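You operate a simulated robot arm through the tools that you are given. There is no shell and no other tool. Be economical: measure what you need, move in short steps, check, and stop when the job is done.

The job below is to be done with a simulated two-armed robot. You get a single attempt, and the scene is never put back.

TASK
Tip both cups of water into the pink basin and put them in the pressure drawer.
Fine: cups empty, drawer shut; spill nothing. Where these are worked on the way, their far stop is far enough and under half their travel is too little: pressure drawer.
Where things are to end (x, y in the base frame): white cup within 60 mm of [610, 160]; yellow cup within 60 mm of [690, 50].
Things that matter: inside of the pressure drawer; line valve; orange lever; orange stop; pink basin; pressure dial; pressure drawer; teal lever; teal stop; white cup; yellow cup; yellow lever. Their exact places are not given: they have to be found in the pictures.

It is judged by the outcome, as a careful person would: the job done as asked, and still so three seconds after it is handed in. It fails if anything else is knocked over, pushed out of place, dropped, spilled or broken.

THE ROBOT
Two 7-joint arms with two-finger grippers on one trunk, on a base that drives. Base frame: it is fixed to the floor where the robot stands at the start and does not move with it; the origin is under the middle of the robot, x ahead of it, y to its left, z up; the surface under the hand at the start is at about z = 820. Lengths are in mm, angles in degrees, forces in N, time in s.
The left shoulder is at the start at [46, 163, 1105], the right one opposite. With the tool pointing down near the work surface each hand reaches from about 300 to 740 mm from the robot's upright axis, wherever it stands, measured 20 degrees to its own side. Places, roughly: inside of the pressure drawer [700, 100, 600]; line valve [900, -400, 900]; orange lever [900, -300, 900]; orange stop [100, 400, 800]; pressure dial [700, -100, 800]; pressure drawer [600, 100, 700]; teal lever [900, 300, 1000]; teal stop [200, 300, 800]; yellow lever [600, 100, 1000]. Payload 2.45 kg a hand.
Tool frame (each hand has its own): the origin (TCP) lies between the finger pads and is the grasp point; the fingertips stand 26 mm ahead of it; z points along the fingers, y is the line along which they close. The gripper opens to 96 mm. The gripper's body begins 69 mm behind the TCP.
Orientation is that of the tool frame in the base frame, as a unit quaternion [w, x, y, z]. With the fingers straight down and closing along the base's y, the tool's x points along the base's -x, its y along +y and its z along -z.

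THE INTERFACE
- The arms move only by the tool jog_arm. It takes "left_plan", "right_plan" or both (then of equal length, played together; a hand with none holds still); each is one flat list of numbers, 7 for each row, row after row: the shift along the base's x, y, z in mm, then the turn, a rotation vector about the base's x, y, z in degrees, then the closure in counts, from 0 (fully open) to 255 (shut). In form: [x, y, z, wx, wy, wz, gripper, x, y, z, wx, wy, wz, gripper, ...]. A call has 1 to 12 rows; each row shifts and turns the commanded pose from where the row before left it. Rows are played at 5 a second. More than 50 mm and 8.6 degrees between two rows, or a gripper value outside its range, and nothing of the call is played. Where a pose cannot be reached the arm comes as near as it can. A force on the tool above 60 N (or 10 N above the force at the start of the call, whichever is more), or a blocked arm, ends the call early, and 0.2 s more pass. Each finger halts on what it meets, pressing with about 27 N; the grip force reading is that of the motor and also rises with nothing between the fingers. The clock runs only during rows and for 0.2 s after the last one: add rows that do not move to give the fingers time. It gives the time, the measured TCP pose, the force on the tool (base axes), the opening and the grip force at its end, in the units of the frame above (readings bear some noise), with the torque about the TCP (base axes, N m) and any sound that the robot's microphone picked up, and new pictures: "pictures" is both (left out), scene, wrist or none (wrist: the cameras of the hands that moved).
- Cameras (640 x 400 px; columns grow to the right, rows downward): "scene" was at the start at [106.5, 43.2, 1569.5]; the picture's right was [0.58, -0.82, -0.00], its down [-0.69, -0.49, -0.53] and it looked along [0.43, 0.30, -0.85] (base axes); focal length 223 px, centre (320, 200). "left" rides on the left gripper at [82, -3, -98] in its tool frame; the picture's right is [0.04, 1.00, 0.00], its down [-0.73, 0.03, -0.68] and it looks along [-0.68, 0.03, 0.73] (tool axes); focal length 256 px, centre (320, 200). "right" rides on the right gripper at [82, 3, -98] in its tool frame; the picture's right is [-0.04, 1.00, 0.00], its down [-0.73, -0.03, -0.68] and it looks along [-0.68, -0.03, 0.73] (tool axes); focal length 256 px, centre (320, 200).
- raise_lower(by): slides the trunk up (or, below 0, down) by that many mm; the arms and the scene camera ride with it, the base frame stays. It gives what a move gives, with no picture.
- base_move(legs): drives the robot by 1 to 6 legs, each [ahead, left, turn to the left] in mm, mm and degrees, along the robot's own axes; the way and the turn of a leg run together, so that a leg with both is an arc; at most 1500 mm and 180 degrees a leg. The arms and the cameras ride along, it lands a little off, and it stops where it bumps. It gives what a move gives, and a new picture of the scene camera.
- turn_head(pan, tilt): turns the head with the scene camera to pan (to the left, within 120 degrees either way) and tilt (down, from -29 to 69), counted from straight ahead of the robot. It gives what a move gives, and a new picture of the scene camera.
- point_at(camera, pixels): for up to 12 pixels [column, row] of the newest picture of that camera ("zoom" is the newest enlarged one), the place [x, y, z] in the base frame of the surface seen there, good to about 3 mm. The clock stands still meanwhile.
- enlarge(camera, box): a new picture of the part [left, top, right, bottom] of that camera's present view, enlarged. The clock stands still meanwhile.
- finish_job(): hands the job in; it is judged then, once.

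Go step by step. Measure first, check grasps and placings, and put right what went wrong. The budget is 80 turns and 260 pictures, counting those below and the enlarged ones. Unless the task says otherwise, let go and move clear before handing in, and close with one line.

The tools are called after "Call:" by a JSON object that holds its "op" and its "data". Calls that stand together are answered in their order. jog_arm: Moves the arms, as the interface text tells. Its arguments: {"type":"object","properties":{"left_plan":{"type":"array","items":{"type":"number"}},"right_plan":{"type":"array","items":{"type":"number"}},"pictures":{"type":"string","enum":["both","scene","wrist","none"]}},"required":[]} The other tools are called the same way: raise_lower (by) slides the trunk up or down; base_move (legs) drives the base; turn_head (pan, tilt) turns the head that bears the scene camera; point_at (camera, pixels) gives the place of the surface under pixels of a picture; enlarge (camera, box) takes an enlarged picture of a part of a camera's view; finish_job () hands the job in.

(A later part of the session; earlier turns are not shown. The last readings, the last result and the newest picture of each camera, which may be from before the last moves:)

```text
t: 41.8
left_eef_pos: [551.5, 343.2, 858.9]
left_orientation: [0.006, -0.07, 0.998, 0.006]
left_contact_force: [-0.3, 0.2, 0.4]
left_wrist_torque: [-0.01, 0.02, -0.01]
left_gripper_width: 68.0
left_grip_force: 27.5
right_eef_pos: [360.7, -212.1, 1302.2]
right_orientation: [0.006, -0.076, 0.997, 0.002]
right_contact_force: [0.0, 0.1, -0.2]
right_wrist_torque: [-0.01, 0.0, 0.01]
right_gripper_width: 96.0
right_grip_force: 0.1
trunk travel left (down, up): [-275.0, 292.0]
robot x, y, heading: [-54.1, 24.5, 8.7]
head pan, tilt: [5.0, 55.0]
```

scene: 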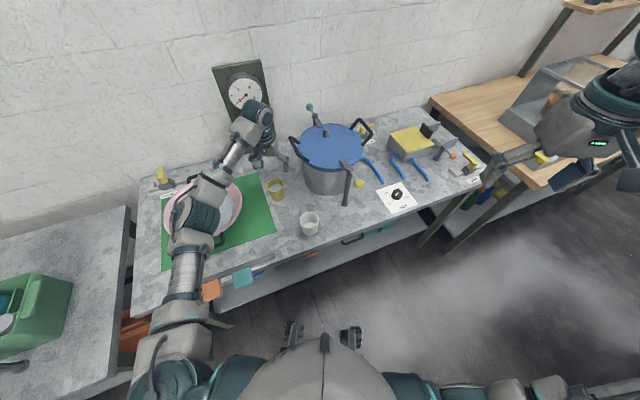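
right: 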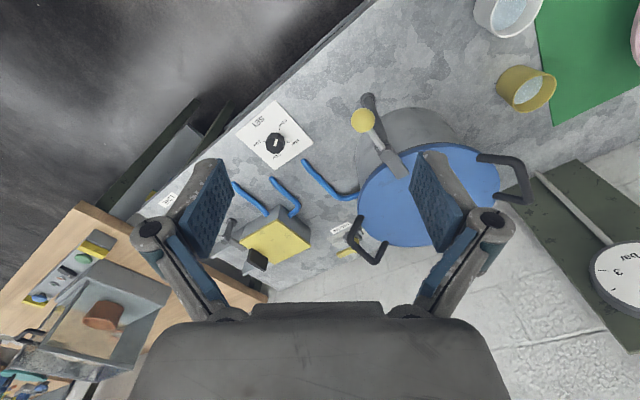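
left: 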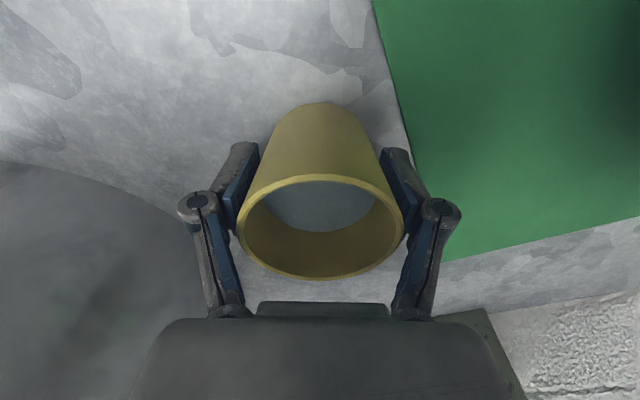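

Gripped yellow (68 mm, 27.5 N). Lift straight to z≈1037, then carry to [431,564].

Call:
{"op": "jog_arm", "data": {"left_plan": [0, 0, 10, 0, 0, 0, 200, 0, 0, 20, 0, 0, 0, 200, 0, 0, 25, 0, 0, 0, 200, 0, 0, 25, 0, 0, 0, 200, 0, 0, 25, 0, 0, 0, 200, 0, 0, 25, 0, 0, 0, 200, 0, 0, 25, 0, 0, 0, 200, 0, 0, 18, 0, 0, 0, 200, 0, 0, 5, 0, 0, 0, 200], "pictures": "none"}}

Call:
{"op": "jog_arm", "data": {"left_plan": [-5, 8, 0, 0, 0, 0, 200, -12, 20, 0, 0, 0, 0, 200, -15, 25, 0, 0, 0, 0, 200, -15, 28, 0, 0, 0, 0, 200, -15, 28, 0, 0, 0, 0, 200, -15, 28, 0, 0, 0, 0, 200, -15, 28, 0, 0, 0, 0, 200, -14, 25, 0, 0, 0, 0, 200, -9, 18, 0, 0, 0, 0, 200, -4, 9, 0, 0, 0, 0, 200, -1, 3, 0, 0, 0, 0, 200]}}

```text
t: 43.8
left_eef_pos: [548.4, 345.5, 1036.9]
left_orientation: [0.006, -0.07, 0.998, 0.006]
left_contact_force: [0.2, 0.9, -1.2]
left_wrist_torque: [0.02, -0.02, 0.01]
left_gripper_width: 68.5
left_grip_force: 27.0
right_eef_pos: [359.3, -212.5, 1301.5]
right_orientation: [0.005, -0.076, 0.997, 0.001]
right_contact_force: [0.1, 0.1, -1.0]
right_wrist_torque: [0.02, 0.02, -0.03]
right_gripper_width: 96.0
right_grip_force: 0.0
trunk travel left (down, up): [-275.0, 292.0]
robot x, y, heading: [-52.6, 22.5, 8.7]
head pan, tilt: [5.0, 55.0]
```

```text
t: 46.2
left_eef_pos: [430.2, 566.8, 1036.8]
left_orientation: [0.005, -0.072, 0.997, 0.005]
left_contact_force: [-1.0, -0.5, -1.3]
left_wrist_torque: [0.02, -0.01, -0.01]
left_gripper_width: 68.5
left_grip_force: 27.0
right_eef_pos: [361.2, -211.0, 1301.8]
right_orientation: [0.006, -0.076, 0.997, 0.0]
right_contact_force: [-0.5, -0.2, -0.1]
right_wrist_torque: [0.01, 0.01, -0.03]
right_gripper_width: 96.1
right_grip_force: 0.0
trunk travel left (down, up): [-275.0, 292.0]
robot x, y, heading: [-56.3, 25.0, 9.0]
head pan, tilt: [5.0, 55.0]
```

scene: 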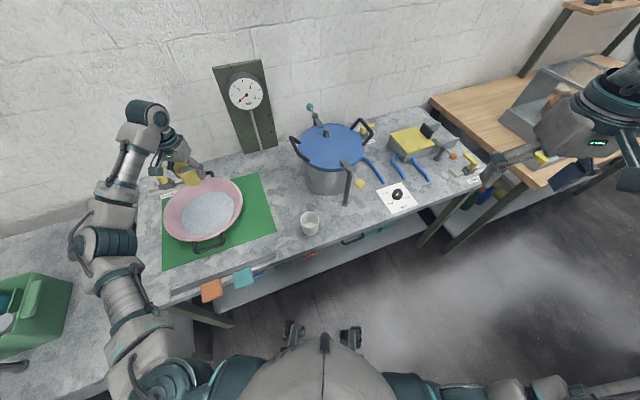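
left: 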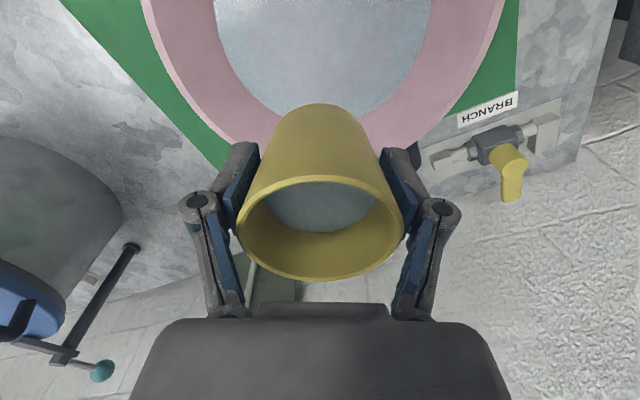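

Same pose as for the white pour. Tilt gently, then on to ≈105°.

Call:
{"op": "jog_arm", "data": {"left_plan": [0, 0, 0, 1.2, -7.9, 0, 200, 0, 0, 0, 1.2, -7.9, 0, 200, 0, 0, 0, 1.2, -7.9, 0, 200, 0, 0, 0, 0.75, -4.94, 0, 200, 0, 0, 0, 0.75, -4.94, 0, 200, 0, 0, 0, 0.75, -4.94, 0, 200, 0, 0, 0, 0.75, -4.94, 0, 200, 0, 0, 0, 0.75, -4.94, 0, 200, 0, 0, 0, 0.75, -4.94, 0, 200, 0, 0, 0, 0.75, -4.94, 0, 200, 0, 0, 0, 0.75, -4.94, 0, 200, 0, 0, 0, 0, 0, 0, 200], "pictures": "none"}}

Call:
{"op": "jog_arm", "data": {"left_plan": [0, 0, 0, 0.9, -5.9, 0, 200, 0, 0, 0, 0.9, -5.9, 0, 200, 0, 0, 0, 0.9, -5.9, 0, 200, 0, 0, 0, 0.9, -5.9, 0, 200, 0, 0, 0, 0.9, -5.9, 0, 200, 0, 0, 0, 0.9, -5.9, 0, 200, 0, 0, 0, 0.9, -5.9, 0, 200, 0, 0, 0, 0, 0, 0, 200, 0, 0, 0, 0, 0, 0, 200, 0, 0, 0, 0, 0, 0, 200, 0, 0, 0, 0, 0, 0, 200]}}

```text
t: 48.8
left_eef_pos: [430.7, 565.8, 1035.0]
left_orientation: [0.533, -0.062, 0.842, 0.046]
left_contact_force: [1.0, 0.7, -1.5]
left_wrist_torque: [-0.01, 0.05, -0.04]
left_gripper_width: 68.8
left_grip_force: 27.0
right_eef_pos: [360.1, -211.0, 1300.2]
right_orientation: [0.005, -0.076, 0.997, 0.0]
right_contact_force: [-0.4, 0.0, 0.4]
right_wrist_torque: [0.0, 0.01, -0.03]
right_gripper_width: 96.1
right_grip_force: 0.1
trunk travel left (down, up): [-275.0, 292.0]
robot x, y, heading: [-56.0, 21.3, 8.6]
head pan, tilt: [5.0, 55.0]
```

```text
t: 51.2
left_eef_pos: [430.7, 567.2, 1036.4]
left_orientation: [0.798, -0.047, 0.597, 0.067]
left_contact_force: [-0.4, 0.0, -0.4]
left_wrist_torque: [-0.01, -0.03, 0.0]
left_gripper_width: 68.6
left_grip_force: 26.6
right_eef_pos: [359.2, -210.7, 1302.7]
right_orientation: [0.005, -0.076, 0.997, 0.0]
right_contact_force: [-1.0, 0.4, -0.2]
right_wrist_torque: [-0.04, -0.02, 0.0]
right_gripper_width: 95.8
right_grip_force: 0.0
trunk travel left (down, up): [-275.0, 292.0]
robot x, y, heading: [-55.9, 24.2, 9.0]
head pan, tilt: [5.0, 55.0]
```

scene: 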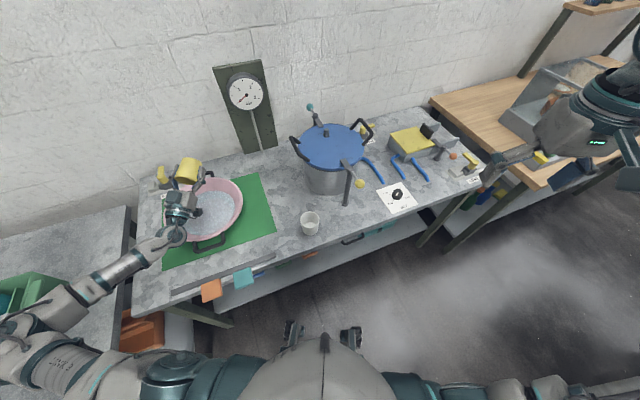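
left: 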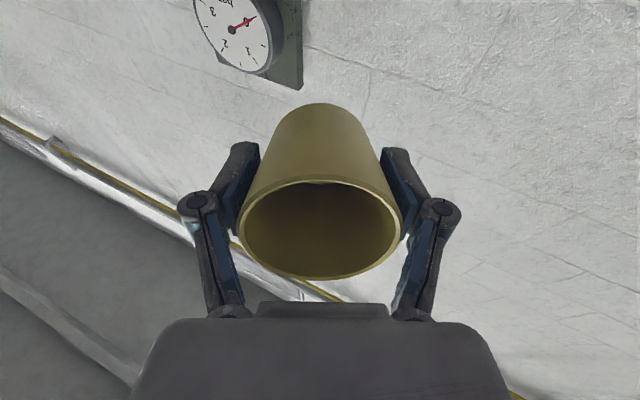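

Yellow is empty. Upright it, then carry it toward [371,263].

Call:
{"op": "jog_arm", "data": {"left_plan": [0, 0, 0, -1.2, 8.3, 0, 200, 0, 0, 0, -1.2, 8.3, 0, 200, 0, 0, 0, -1.2, 8.3, 0, 200, 0, 0, 0, -1.2, 8.3, 0, 200, 0, 0, 0, -1.2, 8.3, 0, 200, 0, 0, 0, -1.2, 8.3, 0, 200, 0, 0, 0, -1.2, 8.3, 0, 200, 0, 0, 0, -1.2, 8.3, 0, 200, 0, 0, 0, -1.2, 8.3, 0, 200, 0, 0, 0, -1.2, 8.3, 0, 200, 0, 0, 0, -1.2, 8.3, 0, 200, 0, 0, 0, -1.2, 8.3, 0, 200], "pictures": "none"}}

Call:
{"op": "jog_arm", "data": {"left_plan": [-5, -30, 0, -0.7, 5, 0, 200, -8, -45, 0, 0, 0, 0, 200, -8, -45, 0, 0, 0, 0, 200, -8, -45, 0, 0, 0, 0, 200, -8, -45, 0, 0, 0, 0, 200, -8, -45, 0, 0, 0, 0, 200, -8, -35, 0, 0, 0, 0, 200, -6, -13, 0, 0, 0, 0, 200, 0, 0, 0, 0, 0, 0, 200]}}

```text
t: 53.8
left_eef_pos: [428.8, 567.2, 1037.4]
left_orientation: [0.048, -0.067, 0.997, 0.012]
left_contact_force: [0.6, -0.7, -0.3]
left_wrist_torque: [-0.01, -0.01, -0.02]
left_gripper_width: 68.6
left_grip_force: 26.8
right_eef_pos: [359.5, -211.5, 1302.9]
right_orientation: [0.006, -0.076, 0.997, 0.001]
right_contact_force: [0.0, -0.6, -0.3]
right_wrist_torque: [0.0, 0.0, 0.02]
right_gripper_width: 96.2
right_grip_force: 0.1
trunk travel left (down, up): [-275.0, 292.0]
robot x, y, heading: [-50.4, 21.9, 8.7]
head pan, tilt: [5.0, 55.0]
```

```text
t: 55.8
left_eef_pos: [370.0, 261.1, 1039.9]
left_orientation: [0.006, -0.066, 0.998, 0.009]
left_contact_force: [0.1, 0.8, -0.1]
left_wrist_torque: [-0.01, 0.01, -0.01]
left_gripper_width: 68.5
left_grip_force: 27.1
right_eef_pos: [360.9, -213.4, 1302.6]
right_orientation: [0.004, -0.076, 0.997, 0.001]
right_contact_force: [0.1, -0.7, 0.9]
right_wrist_torque: [0.0, -0.03, 0.0]
right_gripper_width: 95.7
right_grip_force: 0.2
trunk travel left (down, up): [-275.0, 292.0]
robot x, y, heading: [-57.3, 22.6, 8.7]
head pan, tilt: [5.0, 55.0]
```

scene: 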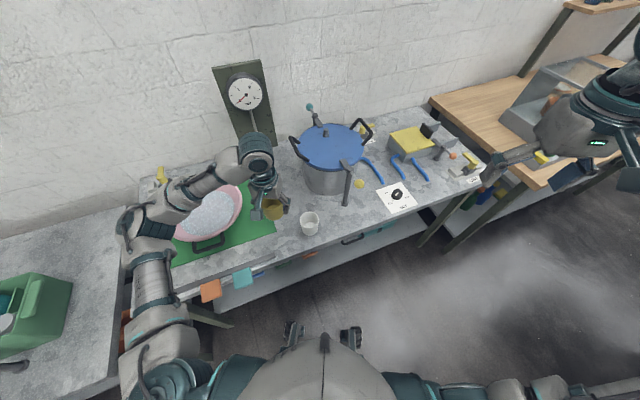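
left: 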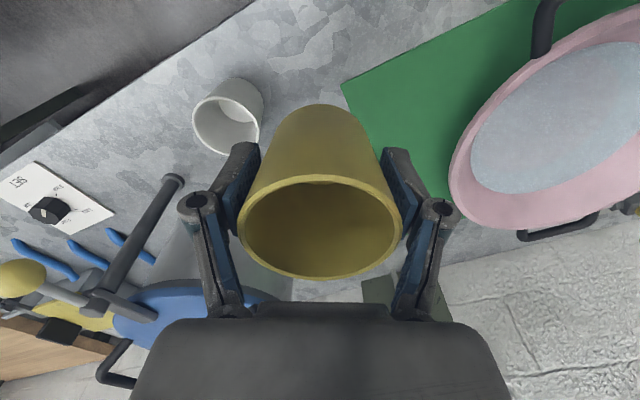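

Lower the yellow cup to the bench here, release, retreat.

Call:
{"op": "jog_arm", "data": {"left_plan": [0, 0, -45, 0, 0, 0, 200, 0, 0, -45, 0, 0, 0, 200, 0, 0, -45, 0, 0, 0, 200, 0, 0, -28, 0, 0, 0, 200, 0, 0, -12, 0, 0, 0, 200, 0, 0, -5, 0, 0, 0, 200, 0, 0, 0, 0, 0, 0, 200], "pictures": "none"}}

Call:
{"op": "jog_arm", "data": {"left_plan": [0, 0, -1, 0, 0, 0, 200, 0, 0, 0, 0, 0, 0, 120, 0, 0, 0, 0, 0, 0, 50, 0, 0, 0, 0, 0, 0, 0, 0, 0, 0, 0, 0, 0, 0, 0, 0, 40, 0, 0, 0, 0, 0, 0, 45, 0, 0, 0, 0, 0, 0, 45, 0, 0, 0, 0, 0, 0, 45, 0, 0, 0, 0, 0, 0, 45, 0, 0, 0, 0]}}

```text
t: 57.4
left_eef_pos: [369.9, 262.0, 858.7]
left_orientation: [0.007, -0.067, 0.998, 0.01]
left_contact_force: [2.5, 3.2, 14.3]
left_wrist_torque: [-0.23, -0.06, 0.04]
left_gripper_width: 68.9
left_grip_force: 26.8
right_eef_pos: [359.6, -212.2, 1301.2]
right_orientation: [0.006, -0.076, 0.997, 0.002]
right_contact_force: [0.4, -0.5, -0.6]
right_wrist_torque: [0.05, -0.03, -0.04]
right_gripper_width: 95.7
right_grip_force: 0.3
trunk travel left (down, up): [-275.0, 292.0]
robot x, y, heading: [-54.8, 16.9, 8.9]
head pan, tilt: [5.0, 55.0]
```

```text
t: 59.6
left_eef_pos: [368.7, 258.3, 1077.6]
left_orientation: [0.006, -0.067, 0.998, 0.009]
left_contact_force: [0.2, -0.2, -0.4]
left_wrist_torque: [0.0, 0.03, 0.0]
left_gripper_width: 96.0
left_grip_force: 0.1
right_eef_pos: [359.3, -214.2, 1301.7]
right_orientation: [0.006, -0.076, 0.997, 0.002]
right_contact_force: [-0.5, 0.4, -0.2]
right_wrist_torque: [0.04, -0.01, -0.01]
right_gripper_width: 96.1
right_grip_force: 0.1
trunk travel left (down, up): [-275.0, 292.0]
robot x, y, heading: [-56.5, 22.2, 8.7]
head pan, tilt: [5.0, 55.0]
```

scene: 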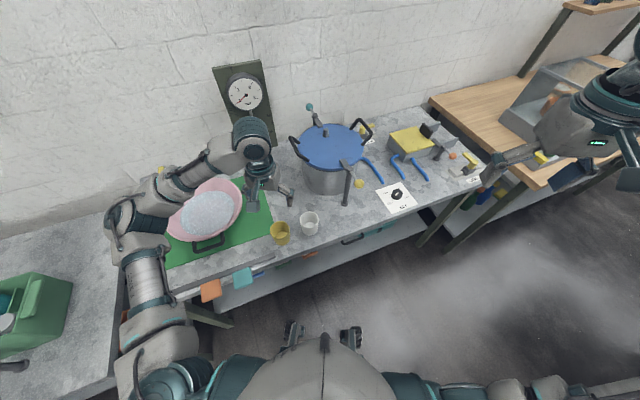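
left: 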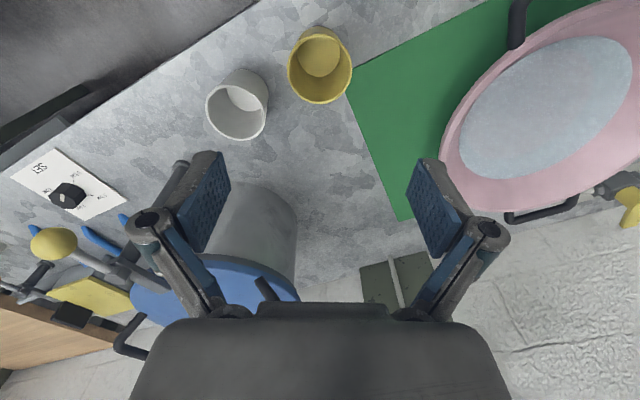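

Both cups are empty and standing at (320,65) and (238,105). Now drive to the drawer position (robot ≈[-76,-238], heading 5°).

Call:
{"op": "base_move", "data": {"legs": [[-60, -254, -3.7]]}}

Call:
{"op": "raise_lower", "data": {"by": -150}}

Call:
{"op": "turn_head", "data": {"pan": 25, "tilt": 50}}

```text
t: 61.4
left_eef_pos: [353.7, -18.2, 1073.8]
left_orientation: [0.006, -0.034, 0.999, 0.005]
left_contact_force: [-0.6, 0.3, -0.4]
left_wrist_torque: [-0.02, 0.01, 0.0]
left_gripper_width: 95.9
left_grip_force: 0.1
right_eef_pos: [312.7, -487.9, 1304.0]
right_orientation: [0.006, -0.044, 0.999, -0.003]
right_contact_force: [-0.3, 0.4, 0.2]
right_wrist_torque: [0.0, -0.01, 0.03]
right_gripper_width: 96.0
right_grip_force: 0.1
trunk travel left (down, up): [-275.0, 292.0]
robot x, y, heading: [-83.8, -236.4, 5.1]
head pan, tilt: [5.0, 55.0]
```

scene: 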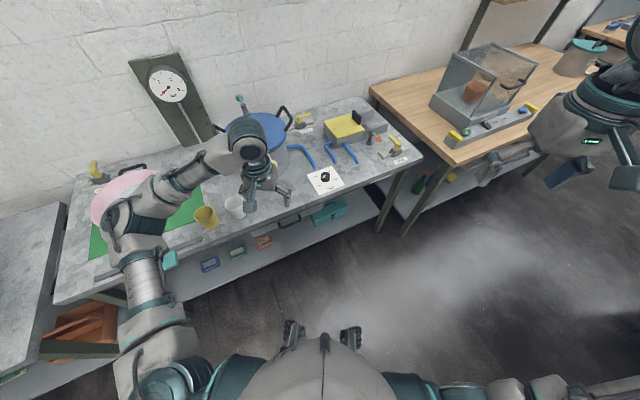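

```text
t: 63.2
left_eef_pos: [349.4, -12.8, 926.4]
left_orientation: [0.01, -0.035, 0.999, 0.004]
left_contact_force: [-0.1, 0.9, 0.3]
left_wrist_torque: [-0.03, 0.01, -0.02]
left_gripper_width: 96.1
left_grip_force: 0.0
right_eef_pos: [374.5, -475.4, 1090.9]
right_orientation: [-0.082, -0.044, 0.996, -0.008]
right_contact_force: [0.2, 0.2, 0.7]
right_wrist_torque: [-0.03, 0.0, 0.0]
right_gripper_width: 96.1
right_grip_force: 0.1
trunk travel left (down, up): [-125.0, 442.0]
robot x, y, heading: [-80.3, -234.4, 4.8]
head pan, tilt: [5.0, 55.0]
```

```text
t: 64.0
left_eef_pos: [350.7, -13.7, 925.1]
left_orientation: [0.007, -0.033, 0.999, 0.005]
left_contact_force: [-0.7, 0.3, 0.6]
left_wrist_torque: [-0.03, -0.01, -0.01]
left_gripper_width: 96.0
left_grip_force: 0.0
right_eef_pos: [377.0, -478.1, 1089.2]
right_orientation: [-0.084, -0.044, 0.995, -0.007]
right_contact_force: [-0.3, 0.1, -0.6]
right_wrist_torque: [0.02, 0.03, 0.0]
right_gripper_width: 96.1
right_grip_force: 0.0
trunk travel left (down, up): [-125.0, 442.0]
robot x, y, heading: [-87.2, -234.4, 4.8]
head pan, tilt: [25.0, 50.0]
```

scene: 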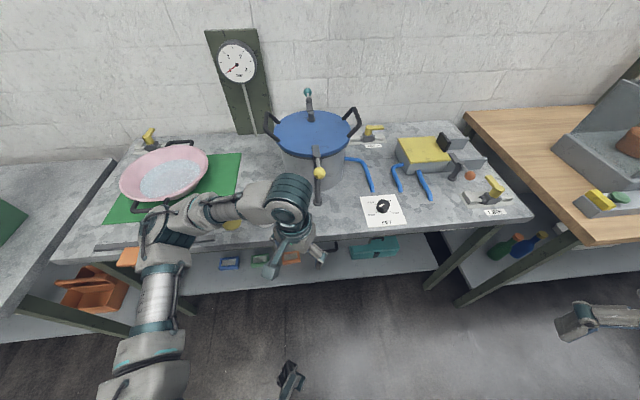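

Lowering brought the left forearm close to cups/basin; check the area closely.

Call:
{"op": "enlarge", "data": {"camera": "scene", "box": [100, 130, 340, 290]}}

Call:
{"op": "point_at", "data": {"camera": "scene", "pixels": [[165, 205], [165, 228], [240, 200], [215, 208], [231, 225], [290, 190], [148, 220], [575, 320]]}}

Call:
{"op": "enlarge", "data": {"camera": "right", "box": [0, 0, 640, 400]}}

```text
2.50 times, centred on (220, 210) of scene
```

zoom: 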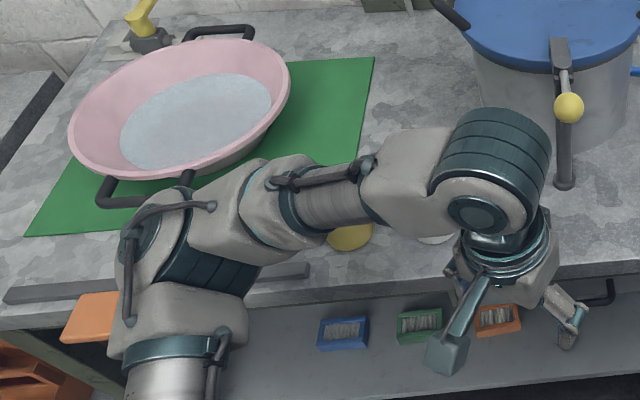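

```text
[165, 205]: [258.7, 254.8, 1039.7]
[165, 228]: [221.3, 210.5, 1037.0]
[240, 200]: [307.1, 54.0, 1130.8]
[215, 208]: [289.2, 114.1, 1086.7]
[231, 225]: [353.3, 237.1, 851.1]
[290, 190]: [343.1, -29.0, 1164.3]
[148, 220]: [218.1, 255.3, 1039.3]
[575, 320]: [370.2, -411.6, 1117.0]
```

```text
1.00 times, centred on (320, 200) of right (not enlarged: the box is as wide or as high as the picture)
```

zoom: 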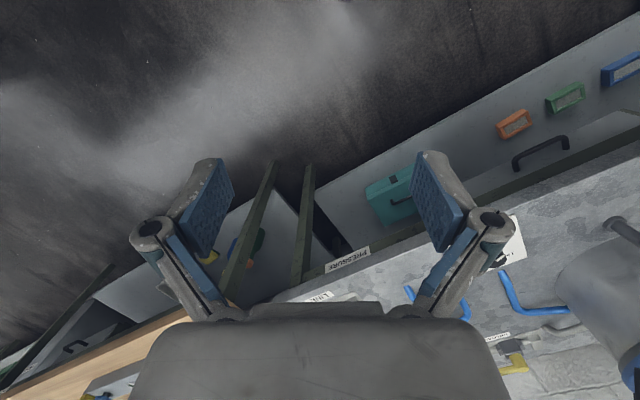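

Nothing touched; the elbow is just above the bench edge. I back off along the bench normal for the drawer work, then try the horizontal, rolled tool pose in free space.

Call:
{"op": "base_move", "data": {"legs": [[-85, -52, 0]]}}

Call:
{"op": "jog_arm", "data": {"left_plan": [0, 0, 0, 0, 0, 8, 0, 0, 0, 0, 0, 0, 8, 0, 0, 0, 0, 0, 0, 8, 0, 0, 0, 0, 0, 0, 7, 0, 0, 0, 0, 6.44, -1.1, -4.62, 0, 0, 0, 0, 6.44, -1.1, -4.62, 0, 0, 0, 0, 6.44, -1.1, -4.62, 0, 0, 0, 0, 6.44, -1.1, -4.62, 0, 0, 0, 0, 6.44, -1.1, -4.62, 0, 0, 0, 0, 6.44, -1.1, -4.62, 0, 0, 0, 0, 6.44, -1.1, -4.62, 0]}}

```text
t: 65.2
left_eef_pos: [268.4, -49.6, 922.5]
left_orientation: [0.008, -0.037, 0.999, -0.003]
left_contact_force: [-0.8, 1.1, 0.2]
left_wrist_torque: [-0.18, -0.02, 0.0]
left_gripper_width: 96.0
left_grip_force: 0.2
right_eef_pos: [299.8, -508.9, 1094.3]
right_orientation: [-0.083, -0.046, 0.995, -0.017]
right_contact_force: [0.4, 1.3, -0.5]
right_wrist_torque: [-0.11, -0.01, 0.01]
right_gripper_width: 95.9
right_grip_force: 0.1
trunk travel left (down, up): [-125.0, 442.0]
robot x, y, heading: [-162.5, -287.9, 5.1]
head pan, tilt: [25.0, 50.0]
```

scene: 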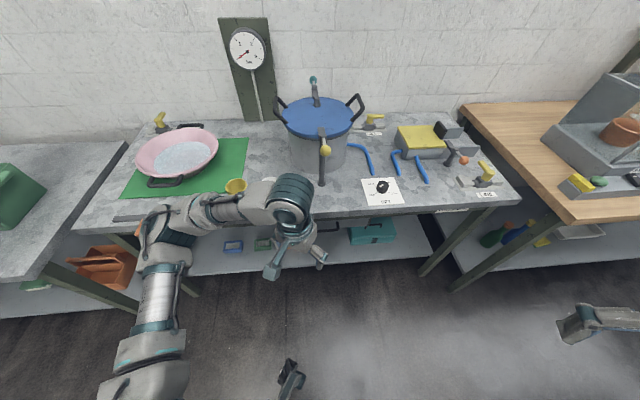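

```text
t: 67.5
left_eef_pos: [266.9, -56.2, 925.9]
left_orientation: [0.185, -0.007, 0.921, 0.343]
left_contact_force: [-0.2, 0.5, 0.5]
left_wrist_torque: [-0.01, -0.03, -0.05]
left_gripper_width: 96.1
left_grip_force: 0.1
right_eef_pos: [294.1, -517.6, 1094.3]
right_orientation: [-0.081, -0.047, 0.996, -0.012]
right_contact_force: [-0.1, 0.8, -0.1]
right_wrist_torque: [-0.06, -0.01, 0.0]
right_gripper_width: 95.8
right_grip_force: 0.1
trunk travel left (down, up): [-125.0, 442.0]
robot x, y, heading: [-166.3, -283.6, 5.2]
head pan, tilt: [25.0, 50.0]
```

scene: 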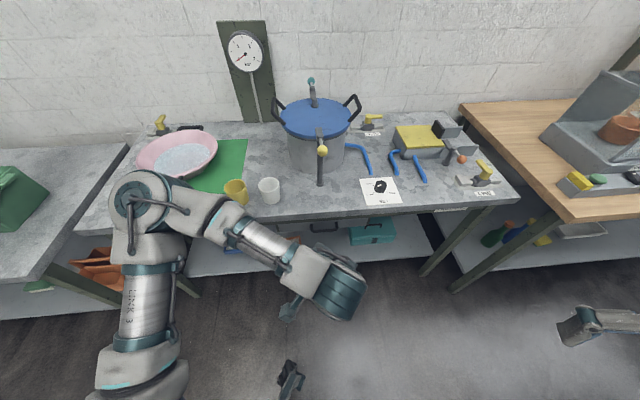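
left: 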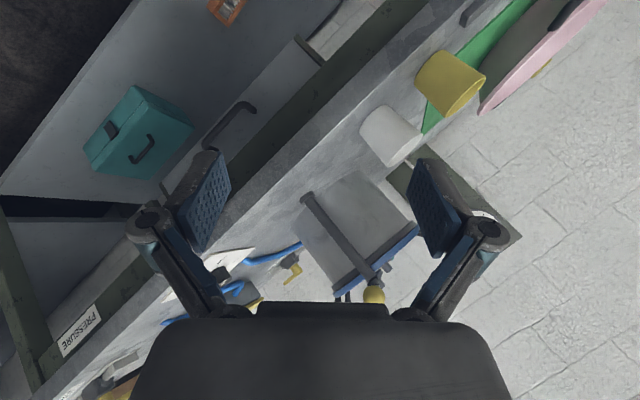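

Reachable so far; finish the rotation (63° left) to fingers along the bench normal, closing vertically.

Call:
{"op": "jog_arm", "data": {"left_plan": [0, 0, 0, 6.41, -1.01, -4.51, 0, 0, 0, 0, 6.41, -1.01, -4.51, 0, 0, 0, 0, 6.41, -1.01, -4.51, 0, 0, 0, 0, 6.41, -1.01, -4.51, 0, 0, 0, 0, 6.41, -1.01, -4.51, 0, 0, 0, 0, 6.41, -1.01, -4.51, 0, 0, 0, 0, 6.41, -1.01, -4.51, 0, 0, 0, 0, 6.41, -1.01, -4.51, 0, 0, 0, 0, 0, 0, 0, 0]}}

```text
t: 69.5
left_eef_pos: [285.6, -86.1, 928.6]
left_orientation: [0.325, 0.327, 0.624, 0.631]
left_contact_force: [0.5, 0.2, -0.5]
left_wrist_torque: [0.01, -0.02, 0.05]
left_gripper_width: 95.9
left_grip_force: 0.0
left hand out of reach, approached as far as the arm can: row 7, 8
right_eef_pos: [297.5, -538.8, 1089.8]
right_orientation: [-0.082, -0.047, 0.996, -0.004]
right_contact_force: [0.0, 0.4, 0.7]
right_wrist_torque: [0.03, -0.02, 0.0]
right_gripper_width: 96.1
right_grip_force: 0.1
trunk travel left (down, up): [-125.0, 442.0]
robot x, y, heading: [-164.4, -286.3, 5.2]
head pan, tilt: [25.0, 50.0]
```

scene: 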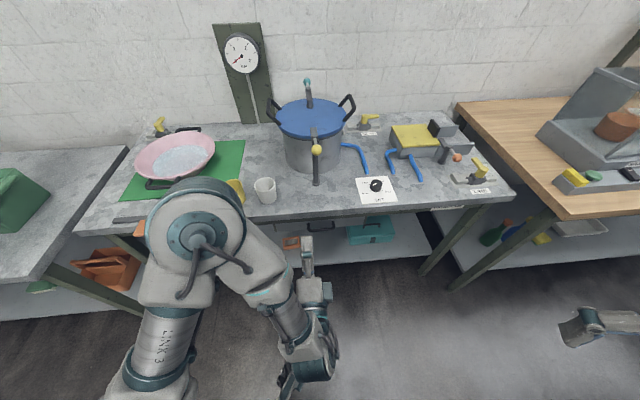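
left: 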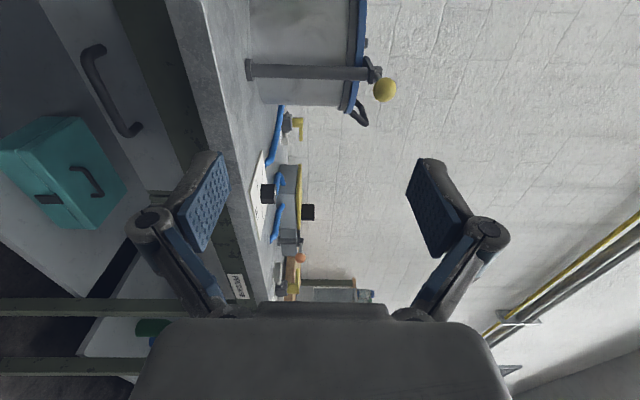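

Orientation reached exactly. Check elbow location relative to bench before lowering.

Call:
{"op": "point_at", "data": {"camera": "scene", "pixels": [[200, 232], [185, 195], [235, 225], [232, 193], [266, 190], [315, 335]]}}

Call:
{"op": "point_at", "data": {"camera": "left", "pixels": [[92, 75], [110, 100], [130, 125], [70, 30], [150, 150], [92, 50], [127, 132]]}}

```text
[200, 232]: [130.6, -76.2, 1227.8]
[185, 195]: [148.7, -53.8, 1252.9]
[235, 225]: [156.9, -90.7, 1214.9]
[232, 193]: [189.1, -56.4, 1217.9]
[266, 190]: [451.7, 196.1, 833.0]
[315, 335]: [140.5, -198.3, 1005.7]
```

```text
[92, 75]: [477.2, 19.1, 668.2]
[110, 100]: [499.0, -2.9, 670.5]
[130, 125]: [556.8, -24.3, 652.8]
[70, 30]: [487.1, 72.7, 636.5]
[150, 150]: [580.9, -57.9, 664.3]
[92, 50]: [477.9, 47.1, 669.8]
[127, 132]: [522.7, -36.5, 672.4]
```

Elbow is high and in front of the bench – fine. Handle bar centre ≈ [498,3,670]. Lower the trunk 110 mm.

Call:
{"op": "raise_lower", "data": {"by": -110}}

```text
t: 71.0
left_eef_pos: [311.3, -78.1, 730.3]
left_orientation: [0.257, 0.389, 0.665, 0.583]
left_contact_force: [-0.6, -0.3, -0.4]
left_wrist_torque: [-0.05, -0.01, -0.03]
left_gripper_width: 96.0
left_grip_force: 0.0
right_eef_pos: [361.0, -524.6, 892.9]
right_orientation: [-0.196, -0.048, 0.979, -0.011]
right_contact_force: [0.2, -0.6, 0.4]
right_wrist_torque: [-0.01, -0.02, 0.01]
right_gripper_width: 95.9
right_grip_force: 0.0
trunk travel left (down, up): [-15.0, 552.0]
robot x, y, heading: [-160.8, -287.3, 5.1]
head pan, tilt: [25.0, 50.0]
```

The trunk leaned the tool ~12°; correct that, set a ~54 mm opening and go to the pre-grasp in front of the handle.

Call:
{"op": "jog_arm", "data": {"left_plan": [31, 9, -15, 0.5, -6.3, 0, 110, 31, 9, -15, 0.5, -6.3, 0, 110, 31, 9, -15, 0, 0, 0, 110, 30, 9, -15, 0, 0, 0, 110, 0, 0, 0, 0, 0, 0, 110]}}

```text
t: 72.2
left_eef_pos: [436.3, -48.2, 673.2]
left_orientation: [0.325, 0.324, 0.627, 0.629]
left_contact_force: [-0.1, -0.3, -0.4]
left_wrist_torque: [0.0, 0.02, 0.0]
left_gripper_width: 54.6
left_grip_force: 0.0
left hand out of reach, approached as far as the arm can: row 2
right_eef_pos: [362.1, -527.5, 891.0]
right_orientation: [-0.198, -0.047, 0.979, -0.01]
right_contact_force: [0.1, 0.0, 0.8]
right_wrist_torque: [0.0, 0.01, -0.03]
right_gripper_width: 95.6
right_grip_force: 0.1
trunk travel left (down, up): [-15.0, 552.0]
robot x, y, heading: [-159.2, -286.5, 5.1]
head pan, tilt: [25.0, 50.0]
```

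scene: 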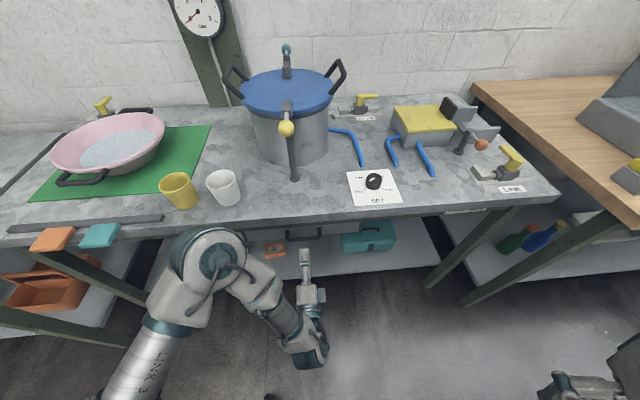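
left: 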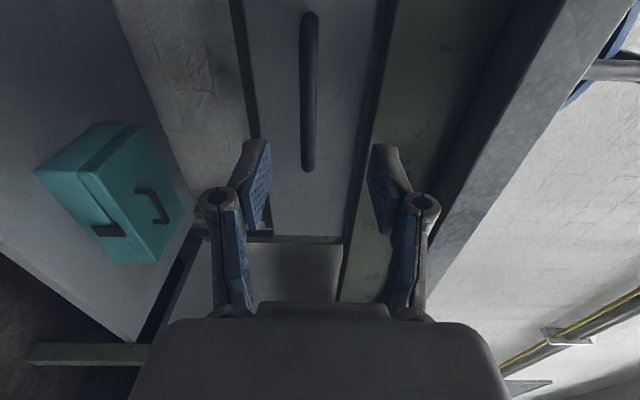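

Handle lies between the finger planes at (310,90). Measure it precisely.

Call:
{"op": "point_at", "data": {"camera": "left", "pixels": [[310, 20], [310, 60], [309, 95], [308, 130], [307, 165], [370, 120], [268, 60], [385, 40]]}}

```text
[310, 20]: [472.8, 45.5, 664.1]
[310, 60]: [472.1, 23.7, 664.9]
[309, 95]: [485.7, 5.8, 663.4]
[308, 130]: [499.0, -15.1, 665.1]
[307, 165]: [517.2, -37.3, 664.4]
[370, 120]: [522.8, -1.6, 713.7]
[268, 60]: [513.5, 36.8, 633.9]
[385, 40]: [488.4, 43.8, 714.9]
```

Advance onto the bar ([490,-1,665]) and close.

Call:
{"op": "jog_arm", "data": {"left_plan": [13, 12, -8, 0, 0, 0, 110, 14, 12, 0, 0, 0, 0, 110, 14, 12, 0, 0, 0, 0, 110, 12.5, 11, 0, 0, 0, 0, 110, 0, 0, 0, 0, 0, 0, 110, 0, 0, 0, 0, 0, 0, 180, 0, 0, 0, 0, 0, 0, 255, 0, 0, 0, 0, 0, 0, 255]}}

```text
t: 74.0
left_eef_pos: [490.3, -1.4, 664.7]
left_orientation: [0.323, 0.326, 0.628, 0.629]
left_contact_force: [-0.4, -1.8, -3.2]
left_wrist_torque: [-0.11, -0.06, -0.18]
left_gripper_width: 10.7
left_grip_force: 38.0
right_eef_pos: [362.5, -526.6, 889.7]
right_orientation: [-0.199, -0.048, 0.979, -0.011]
right_contact_force: [0.1, 0.4, -0.1]
right_wrist_torque: [0.01, 0.0, 0.02]
right_gripper_width: 96.1
right_grip_force: 0.0
trunk travel left (down, up): [-15.0, 552.0]
robot x, y, heading: [-157.7, -287.0, 5.5]
head pan, tilt: [25.0, 50.0]
```

scene: 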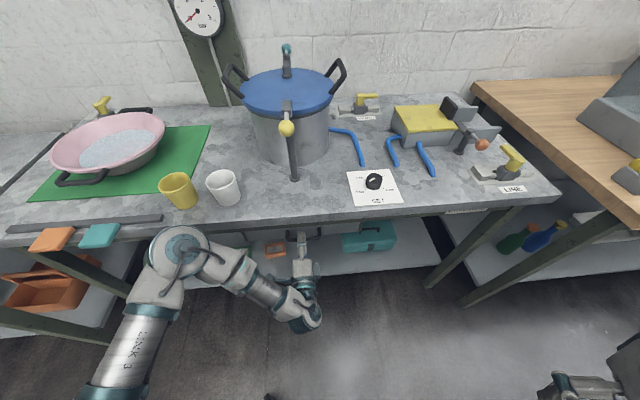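
left: 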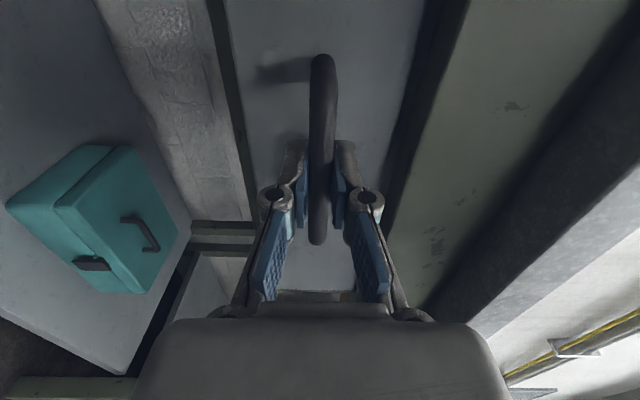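

Bar gripped (10.7 mm, 38 N). Pull along −n 120 mm first.

Call:
{"op": "jog_arm", "data": {"left_plan": [-8, -6, 0, 0, 0, 0, 255, -16.3, -11.6, 0, 0, 0, 0, 255, -16.3, -11.6, 0, 0, 0, 0, 255, -16.3, -11.6, 0, 0, 0, 0, 255, -16.3, -11.6, 0, 0, 0, 0, 255, -16.3, -11.6, 0, 0, 0, 0, 255, -8, -6, 0, 0, 0, 0, 255]}}

```text
t: 75.6
left_eef_pos: [400.8, -71.6, 664.4]
left_orientation: [0.317, 0.329, 0.635, 0.622]
left_contact_force: [-20.4, 28.7, -47.8]
left_wrist_torque: [-0.77, -0.36, 0.32]
left_gripper_width: 11.7
left_grip_force: 38.8
left hand out of reach, approached as far as the arm can: row 5, 6
right_eef_pos: [364.3, -522.3, 888.8]
right_orientation: [-0.201, -0.047, 0.978, -0.013]
right_contact_force: [0.1, -0.3, 0.3]
right_wrist_torque: [0.02, -0.01, -0.03]
right_gripper_width: 96.0
right_grip_force: 0.1
trunk travel left (down, up): [-15.0, 552.0]
robot x, y, heading: [-160.1, -285.0, 5.5]
head pan, tilt: [25.0, 50.0]
```

scene: 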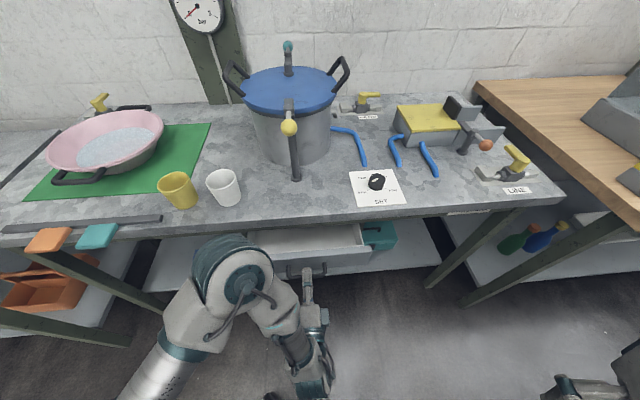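
left: 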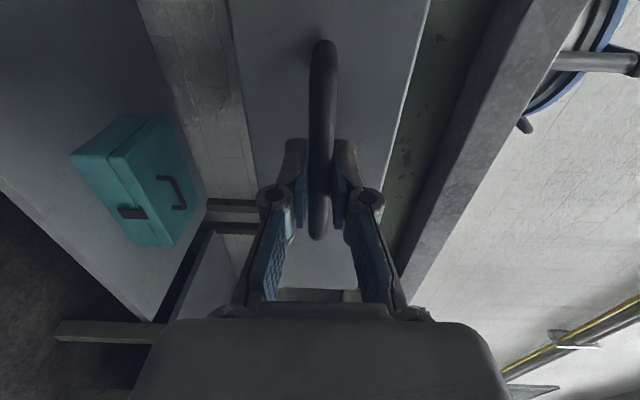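

The drawer slides freely (~114 mm open); the arm hit its inner limit and strains. Relieve the strain slightly, then pull further by backing the base along −n.

Call:
{"op": "jog_arm", "data": {"left_plan": [4, 3, 0, 0, 0, 0, 255, 4, 3, 0, 0, 0, 0, 255, 0, 0, 0, 0, 0, 0, 255], "pictures": "none"}}

```text
t: 76.4
left_eef_pos: [411.6, -69.9, 665.5]
left_orientation: [0.32, 0.33, 0.634, 0.622]
left_contact_force: [-11.6, 14.9, -52.9]
left_wrist_torque: [-0.46, 0.13, 0.96]
left_gripper_width: 11.0
left_grip_force: 37.8
right_eef_pos: [365.0, -522.7, 890.3]
right_orientation: [-0.201, -0.047, 0.978, -0.013]
right_contact_force: [-0.9, 0.2, 0.6]
right_wrist_torque: [0.01, 0.0, 0.02]
right_gripper_width: 95.8
right_grip_force: 0.1
trunk travel left (down, up): [-15.0, 552.0]
robot x, y, heading: [-159.9, -285.3, 5.0]
head pan, tilt: [25.0, 50.0]
```

Vertical strain persists, so release the bar, back the base by 150 mm along −n, and re-grip from there.

Call:
{"op": "jog_arm", "data": {"left_plan": [0, 0, -2, 0, 0, 0, 180, 0, 0, 0, 0, 0, 0, 110, 0, 0, 0, 0, 0, 0, 110], "pictures": "none"}}

Call:
{"op": "base_move", "data": {"legs": [[-130, -75, 0]]}}

Call:
{"op": "enlarge", "data": {"camera": "left", "box": [0, 0, 640, 400]}}

```text
t: 77.2
left_eef_pos: [410.1, -68.5, 671.5]
left_orientation: [0.324, 0.325, 0.629, 0.628]
left_contact_force: [0.4, 0.0, 0.4]
left_wrist_torque: [0.02, 0.02, 0.02]
left_gripper_width: 55.0
left_grip_force: 0.0
right_eef_pos: [362.1, -524.9, 891.3]
right_orientation: [-0.198, -0.046, 0.979, -0.011]
right_contact_force: [0.1, 0.0, 0.8]
right_wrist_torque: [-0.01, -0.02, -0.01]
right_gripper_width: 95.9
right_grip_force: 0.0
trunk travel left (down, up): [-15.0, 552.0]
robot x, y, heading: [-161.7, -282.2, 5.0]
head pan, tilt: [25.0, 50.0]
```

```text
t: 78.6
left_eef_pos: [283.2, -157.0, 670.2]
left_orientation: [0.325, 0.326, 0.629, 0.626]
left_contact_force: [-0.2, 0.5, 0.9]
left_wrist_torque: [0.02, -0.01, -0.03]
left_gripper_width: 54.8
left_grip_force: 0.0
right_eef_pos: [233.1, -610.2, 892.0]
right_orientation: [-0.197, -0.046, 0.979, -0.011]
right_contact_force: [-0.4, -0.3, 0.0]
right_wrist_torque: [-0.03, -0.01, 0.0]
right_gripper_width: 95.9
right_grip_force: 0.1
trunk travel left (down, up): [-15.0, 552.0]
robot x, y, heading: [-288.8, -373.6, 5.6]
head pan, tilt: [25.0, 50.0]
```

scene: 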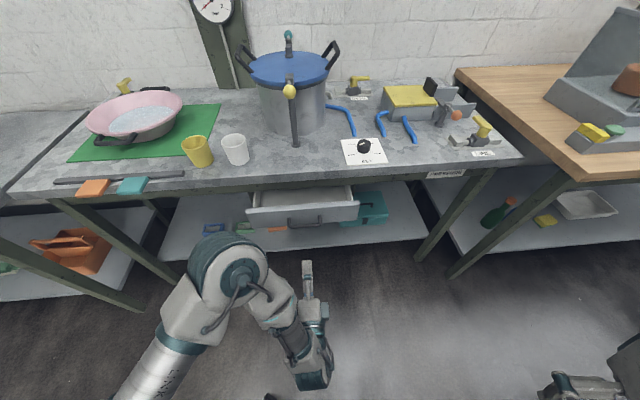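

```text
1.00 times, centred on (320, 200) of left (not enlarged: the box is as wide or as high as the picture)
```

zoom: 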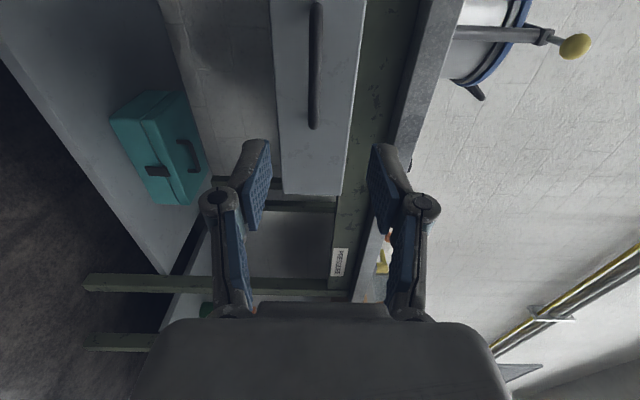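

Drawer is ~115 mm open. Measure the handle now.

Call:
{"op": "point_at", "data": {"camera": "left", "pixels": [[316, 12], [315, 60], [313, 120], [340, 100], [290, 100]]}}

Call:
{"op": "point_at", "data": {"camera": "scene", "pixels": [[305, 223], [305, 198], [258, 192], [350, 188], [303, 208], [238, 150], [198, 152]]}}

```text
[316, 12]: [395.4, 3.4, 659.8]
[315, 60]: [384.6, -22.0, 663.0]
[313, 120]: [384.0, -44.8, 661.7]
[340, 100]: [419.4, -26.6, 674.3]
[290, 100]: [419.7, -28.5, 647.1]
```

```text
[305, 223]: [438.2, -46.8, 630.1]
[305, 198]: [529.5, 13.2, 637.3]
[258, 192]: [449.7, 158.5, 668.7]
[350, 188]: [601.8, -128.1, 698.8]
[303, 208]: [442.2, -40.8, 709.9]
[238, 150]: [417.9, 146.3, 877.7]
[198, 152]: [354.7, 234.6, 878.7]
```

Readings of the bar disagree; measure again in an enlarged scene view.

Call:
{"op": "enlarge", "data": {"camera": "scene", "box": [240, 170, 380, 260]}}

```text
4.44 times, centred on (310, 215) of scene
```

zoom: 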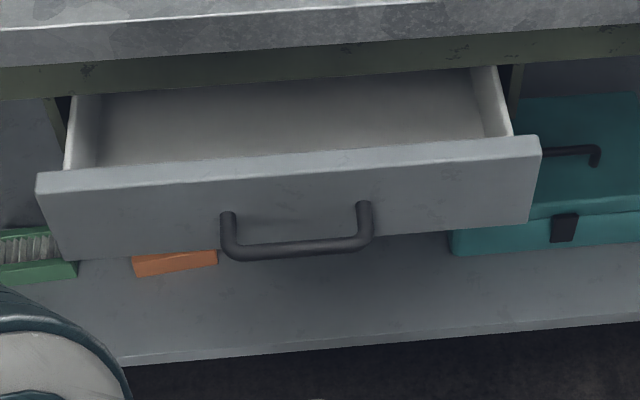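

Call:
{"op": "point_at", "data": {"camera": "zoom", "pixels": [[236, 253], [265, 250], [295, 247], [325, 244], [356, 242], [40, 182], [538, 148], [290, 170], [290, 140], [150, 140], [450, 120], [290, 160]]}}

```text
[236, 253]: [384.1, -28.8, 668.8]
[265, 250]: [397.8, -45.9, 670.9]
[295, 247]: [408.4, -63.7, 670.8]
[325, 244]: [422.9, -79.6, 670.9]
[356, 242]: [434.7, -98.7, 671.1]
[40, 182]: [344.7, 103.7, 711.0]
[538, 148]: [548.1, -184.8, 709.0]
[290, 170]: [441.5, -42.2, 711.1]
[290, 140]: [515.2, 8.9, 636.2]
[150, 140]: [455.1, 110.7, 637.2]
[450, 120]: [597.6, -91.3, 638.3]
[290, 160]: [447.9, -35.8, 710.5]
```

Bar centre is [410,-64,~667]; drawer open ≈104 mm, floor z≈637, rim 711. Advance and re-grip.

Call:
{"op": "jog_arm", "data": {"left_plan": [31, 22.5, -1, 0, 0, 0, 110, 31, 22.5, -1, 0, 0, 0, 110, 31, 23, -1, 0, 0, 0, 110, 18, 13, -1, 0, 0, 0, 110, 12, 9, 0, 0, 0, 0, 110, 0, 0, 0, 0, 0, 0, 110, 0, 0, 0, 0, 0, 0, 180, 0, 0, 0, 0, 0, 0, 255, 0, 0, 0, 0, 0, 0, 255]}}

```text
t: 80.6
left_eef_pos: [402.4, -65.9, 665.4]
left_orientation: [0.323, 0.324, 0.629, 0.628]
left_contact_force: [-3.4, 3.9, -11.9]
left_wrist_torque: [-0.08, 0.08, 1.2]
left_gripper_width: 11.0
left_grip_force: 37.8
right_eef_pos: [231.0, -611.1, 892.8]
right_orientation: [-0.197, -0.046, 0.979, -0.01]
right_contact_force: [-0.4, 0.0, 0.2]
right_wrist_torque: [-0.01, 0.04, 0.01]
right_gripper_width: 96.4
right_grip_force: 0.1
trunk travel left (down, up): [-15.0, 552.0]
robot x, y, heading: [-285.1, -373.9, 5.1]
head pan, tilt: [25.0, 50.0]
```

scene: 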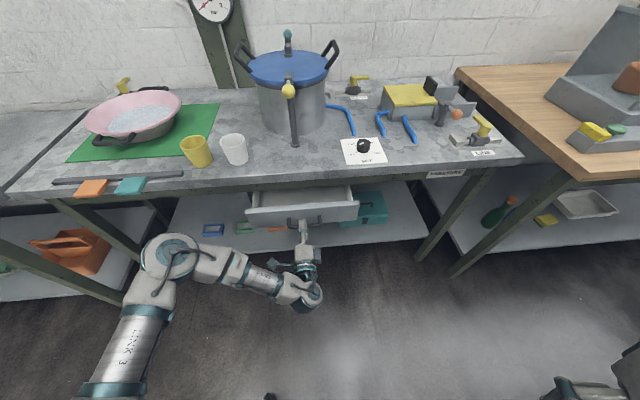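
left: 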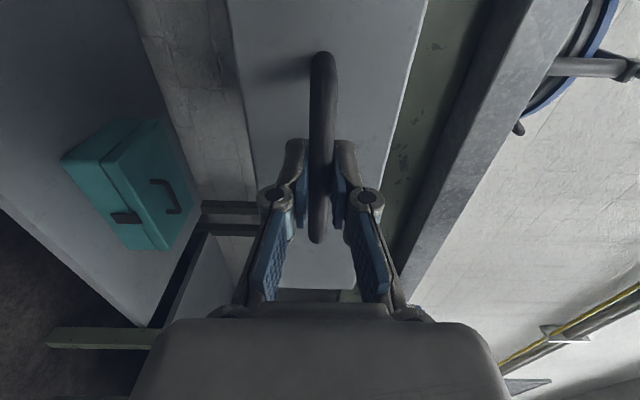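

Gripped again. Pull another ~150 mm.

Call:
{"op": "jog_arm", "data": {"left_plan": [-8, -6, -1, 0, 0, 0, 255, -16.3, -11.6, 0, 0, 0, 0, 255, -16.3, -11.6, 0, 0, 0, 0, 255, -16.3, -11.6, 0, 0, 0, 0, 255, -16.3, -11.6, 0, 0, 0, 0, 255, -16.3, -11.6, 0, 0, 0, 0, 255, -16.3, -11.6, 0, 0, 0, 0, 255, -8, -6, 0, 0, 0, 0, 255]}}

```text
t: 82.4
left_eef_pos: [289.2, -145.3, 664.9]
left_orientation: [0.324, 0.325, 0.63, 0.627]
left_contact_force: [-6.9, 9.1, -24.9]
left_wrist_torque: [-0.06, 0.18, 1.07]
left_gripper_width: 11.0
left_grip_force: 37.6
right_eef_pos: [230.5, -610.8, 892.3]
right_orientation: [-0.198, -0.046, 0.979, -0.012]
right_contact_force: [0.8, -0.5, -0.2]
right_wrist_torque: [-0.01, 0.0, -0.01]
right_gripper_width: 95.9
right_grip_force: 0.1
trunk travel left (down, up): [-15.0, 552.0]
robot x, y, heading: [-292.4, -372.0, 5.3]
head pan, tilt: [25.0, 50.0]
```

scene: 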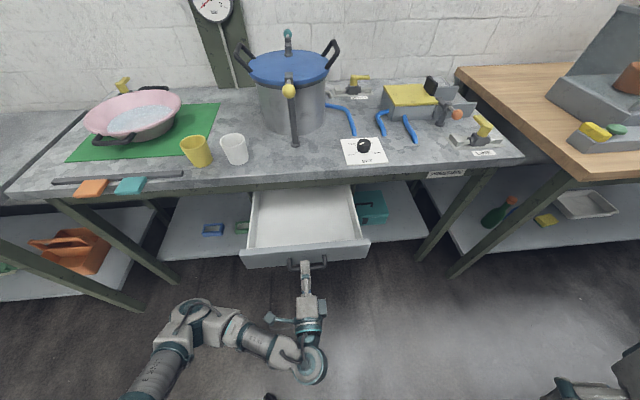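
left: 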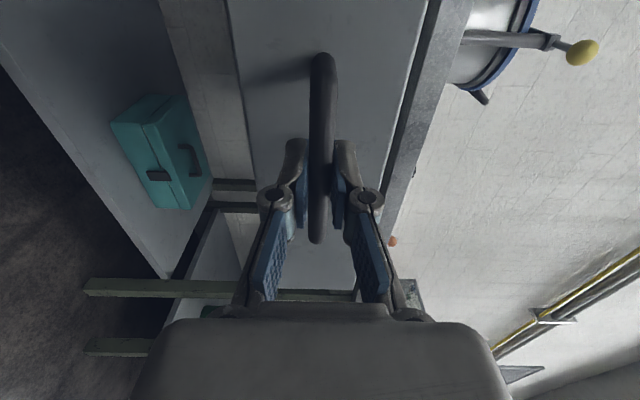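

About 242 mm open, no stop yet. Pull ~30 mm more, then release.

Call:
{"op": "jog_arm", "data": {"left_plan": [-12.2, -8.7, -1, 0, 0, 0, 255, -12.2, -8.7, -1, 0, 0, 0, 255, 0, 0, 0, 0, 0, 0, 255], "pictures": "none"}}

```text
t: 83.2
left_eef_pos: [263.7, -164.7, 664.7]
left_orientation: [0.324, 0.325, 0.63, 0.627]
left_contact_force: [-13.8, 18.5, -26.0]
left_wrist_torque: [-0.03, 0.25, -0.61]
left_gripper_width: 10.9
left_grip_force: 38.0
right_eef_pos: [230.7, -610.6, 892.6]
right_orientation: [-0.197, -0.046, 0.979, -0.013]
right_contact_force: [0.0, 0.2, 0.0]
right_wrist_torque: [0.0, 0.02, 0.05]
right_gripper_width: 96.2
right_grip_force: 0.1
trunk travel left (down, up): [-15.0, 552.0]
robot x, y, heading: [-289.9, -369.7, 5.3]
head pan, tilt: [25.0, 50.0]
```

≈273 mm open. Release, back off, and raise the trunk.

Call:
{"op": "jog_arm", "data": {"left_plan": [0, 0, 0, 0, 0, 0, 180, 0, 0, 0, 0, 0, 0, 100, 0, 0, 0, 0, 0, 0, 100], "pictures": "none"}}

Call:
{"op": "base_move", "data": {"legs": [[-125, -72, 0]]}}

Call:
{"op": "raise_lower", "data": {"by": 260}}

```text
t: 84.0
left_eef_pos: [264.5, -166.1, 667.3]
left_orientation: [0.327, 0.324, 0.628, 0.628]
left_contact_force: [0.0, 0.4, -0.9]
left_wrist_torque: [0.01, -0.02, 0.0]
left_gripper_width: 58.4
left_grip_force: 0.1
right_eef_pos: [229.9, -610.6, 894.7]
right_orientation: [-0.195, -0.047, 0.98, -0.011]
right_contact_force: [-0.5, 0.4, 0.2]
right_wrist_torque: [0.01, -0.03, -0.02]
right_gripper_width: 95.9
right_grip_force: 0.0
trunk travel left (down, up): [-15.0, 552.0]
robot x, y, heading: [-288.3, -372.1, 5.0]
head pan, tilt: [25.0, 50.0]
```

```text
t: 85.3
left_eef_pos: [146.3, -248.0, 667.4]
left_orientation: [0.326, 0.323, 0.629, 0.628]
left_contact_force: [-0.5, -0.4, -0.1]
left_wrist_torque: [0.0, 0.0, -0.02]
left_gripper_width: 58.3
left_grip_force: 0.1
right_eef_pos: [112.5, -691.1, 894.9]
right_orientation: [-0.195, -0.048, 0.979, -0.013]
right_contact_force: [-0.4, 0.4, 1.5]
right_wrist_torque: [0.01, -0.06, 0.0]
right_gripper_width: 95.7
right_grip_force: 0.0
trunk travel left (down, up): [-15.0, 552.0]
robot x, y, heading: [-406.2, -452.5, 5.1]
head pan, tilt: [25.0, 50.0]
```

scene: 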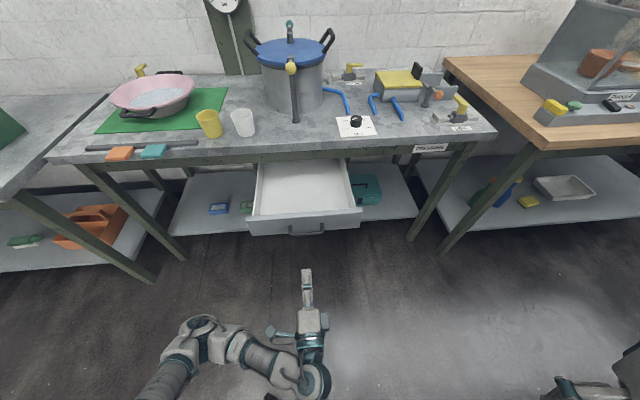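

```text
t: 88.0
left_eef_pos: [145.4, -250.5, 930.0]
left_orientation: [0.326, 0.323, 0.627, 0.63]
left_contact_force: [0.0, -0.7, -0.4]
left_wrist_torque: [-0.02, -0.01, 0.04]
left_gripper_width: 58.4
left_grip_force: 0.0
right_eef_pos: [110.3, -697.4, 1156.0]
right_orientation: [-0.193, -0.048, 0.98, -0.01]
right_contact_force: [0.0, 0.6, 0.0]
right_wrist_torque: [0.02, 0.03, -0.03]
right_gripper_width: 96.1
right_grip_force: 0.1
trunk travel left (down, up): [-275.0, 292.0]
robot x, y, heading: [-401.4, -455.7, 5.3]
head pan, tilt: [25.0, 50.0]
```

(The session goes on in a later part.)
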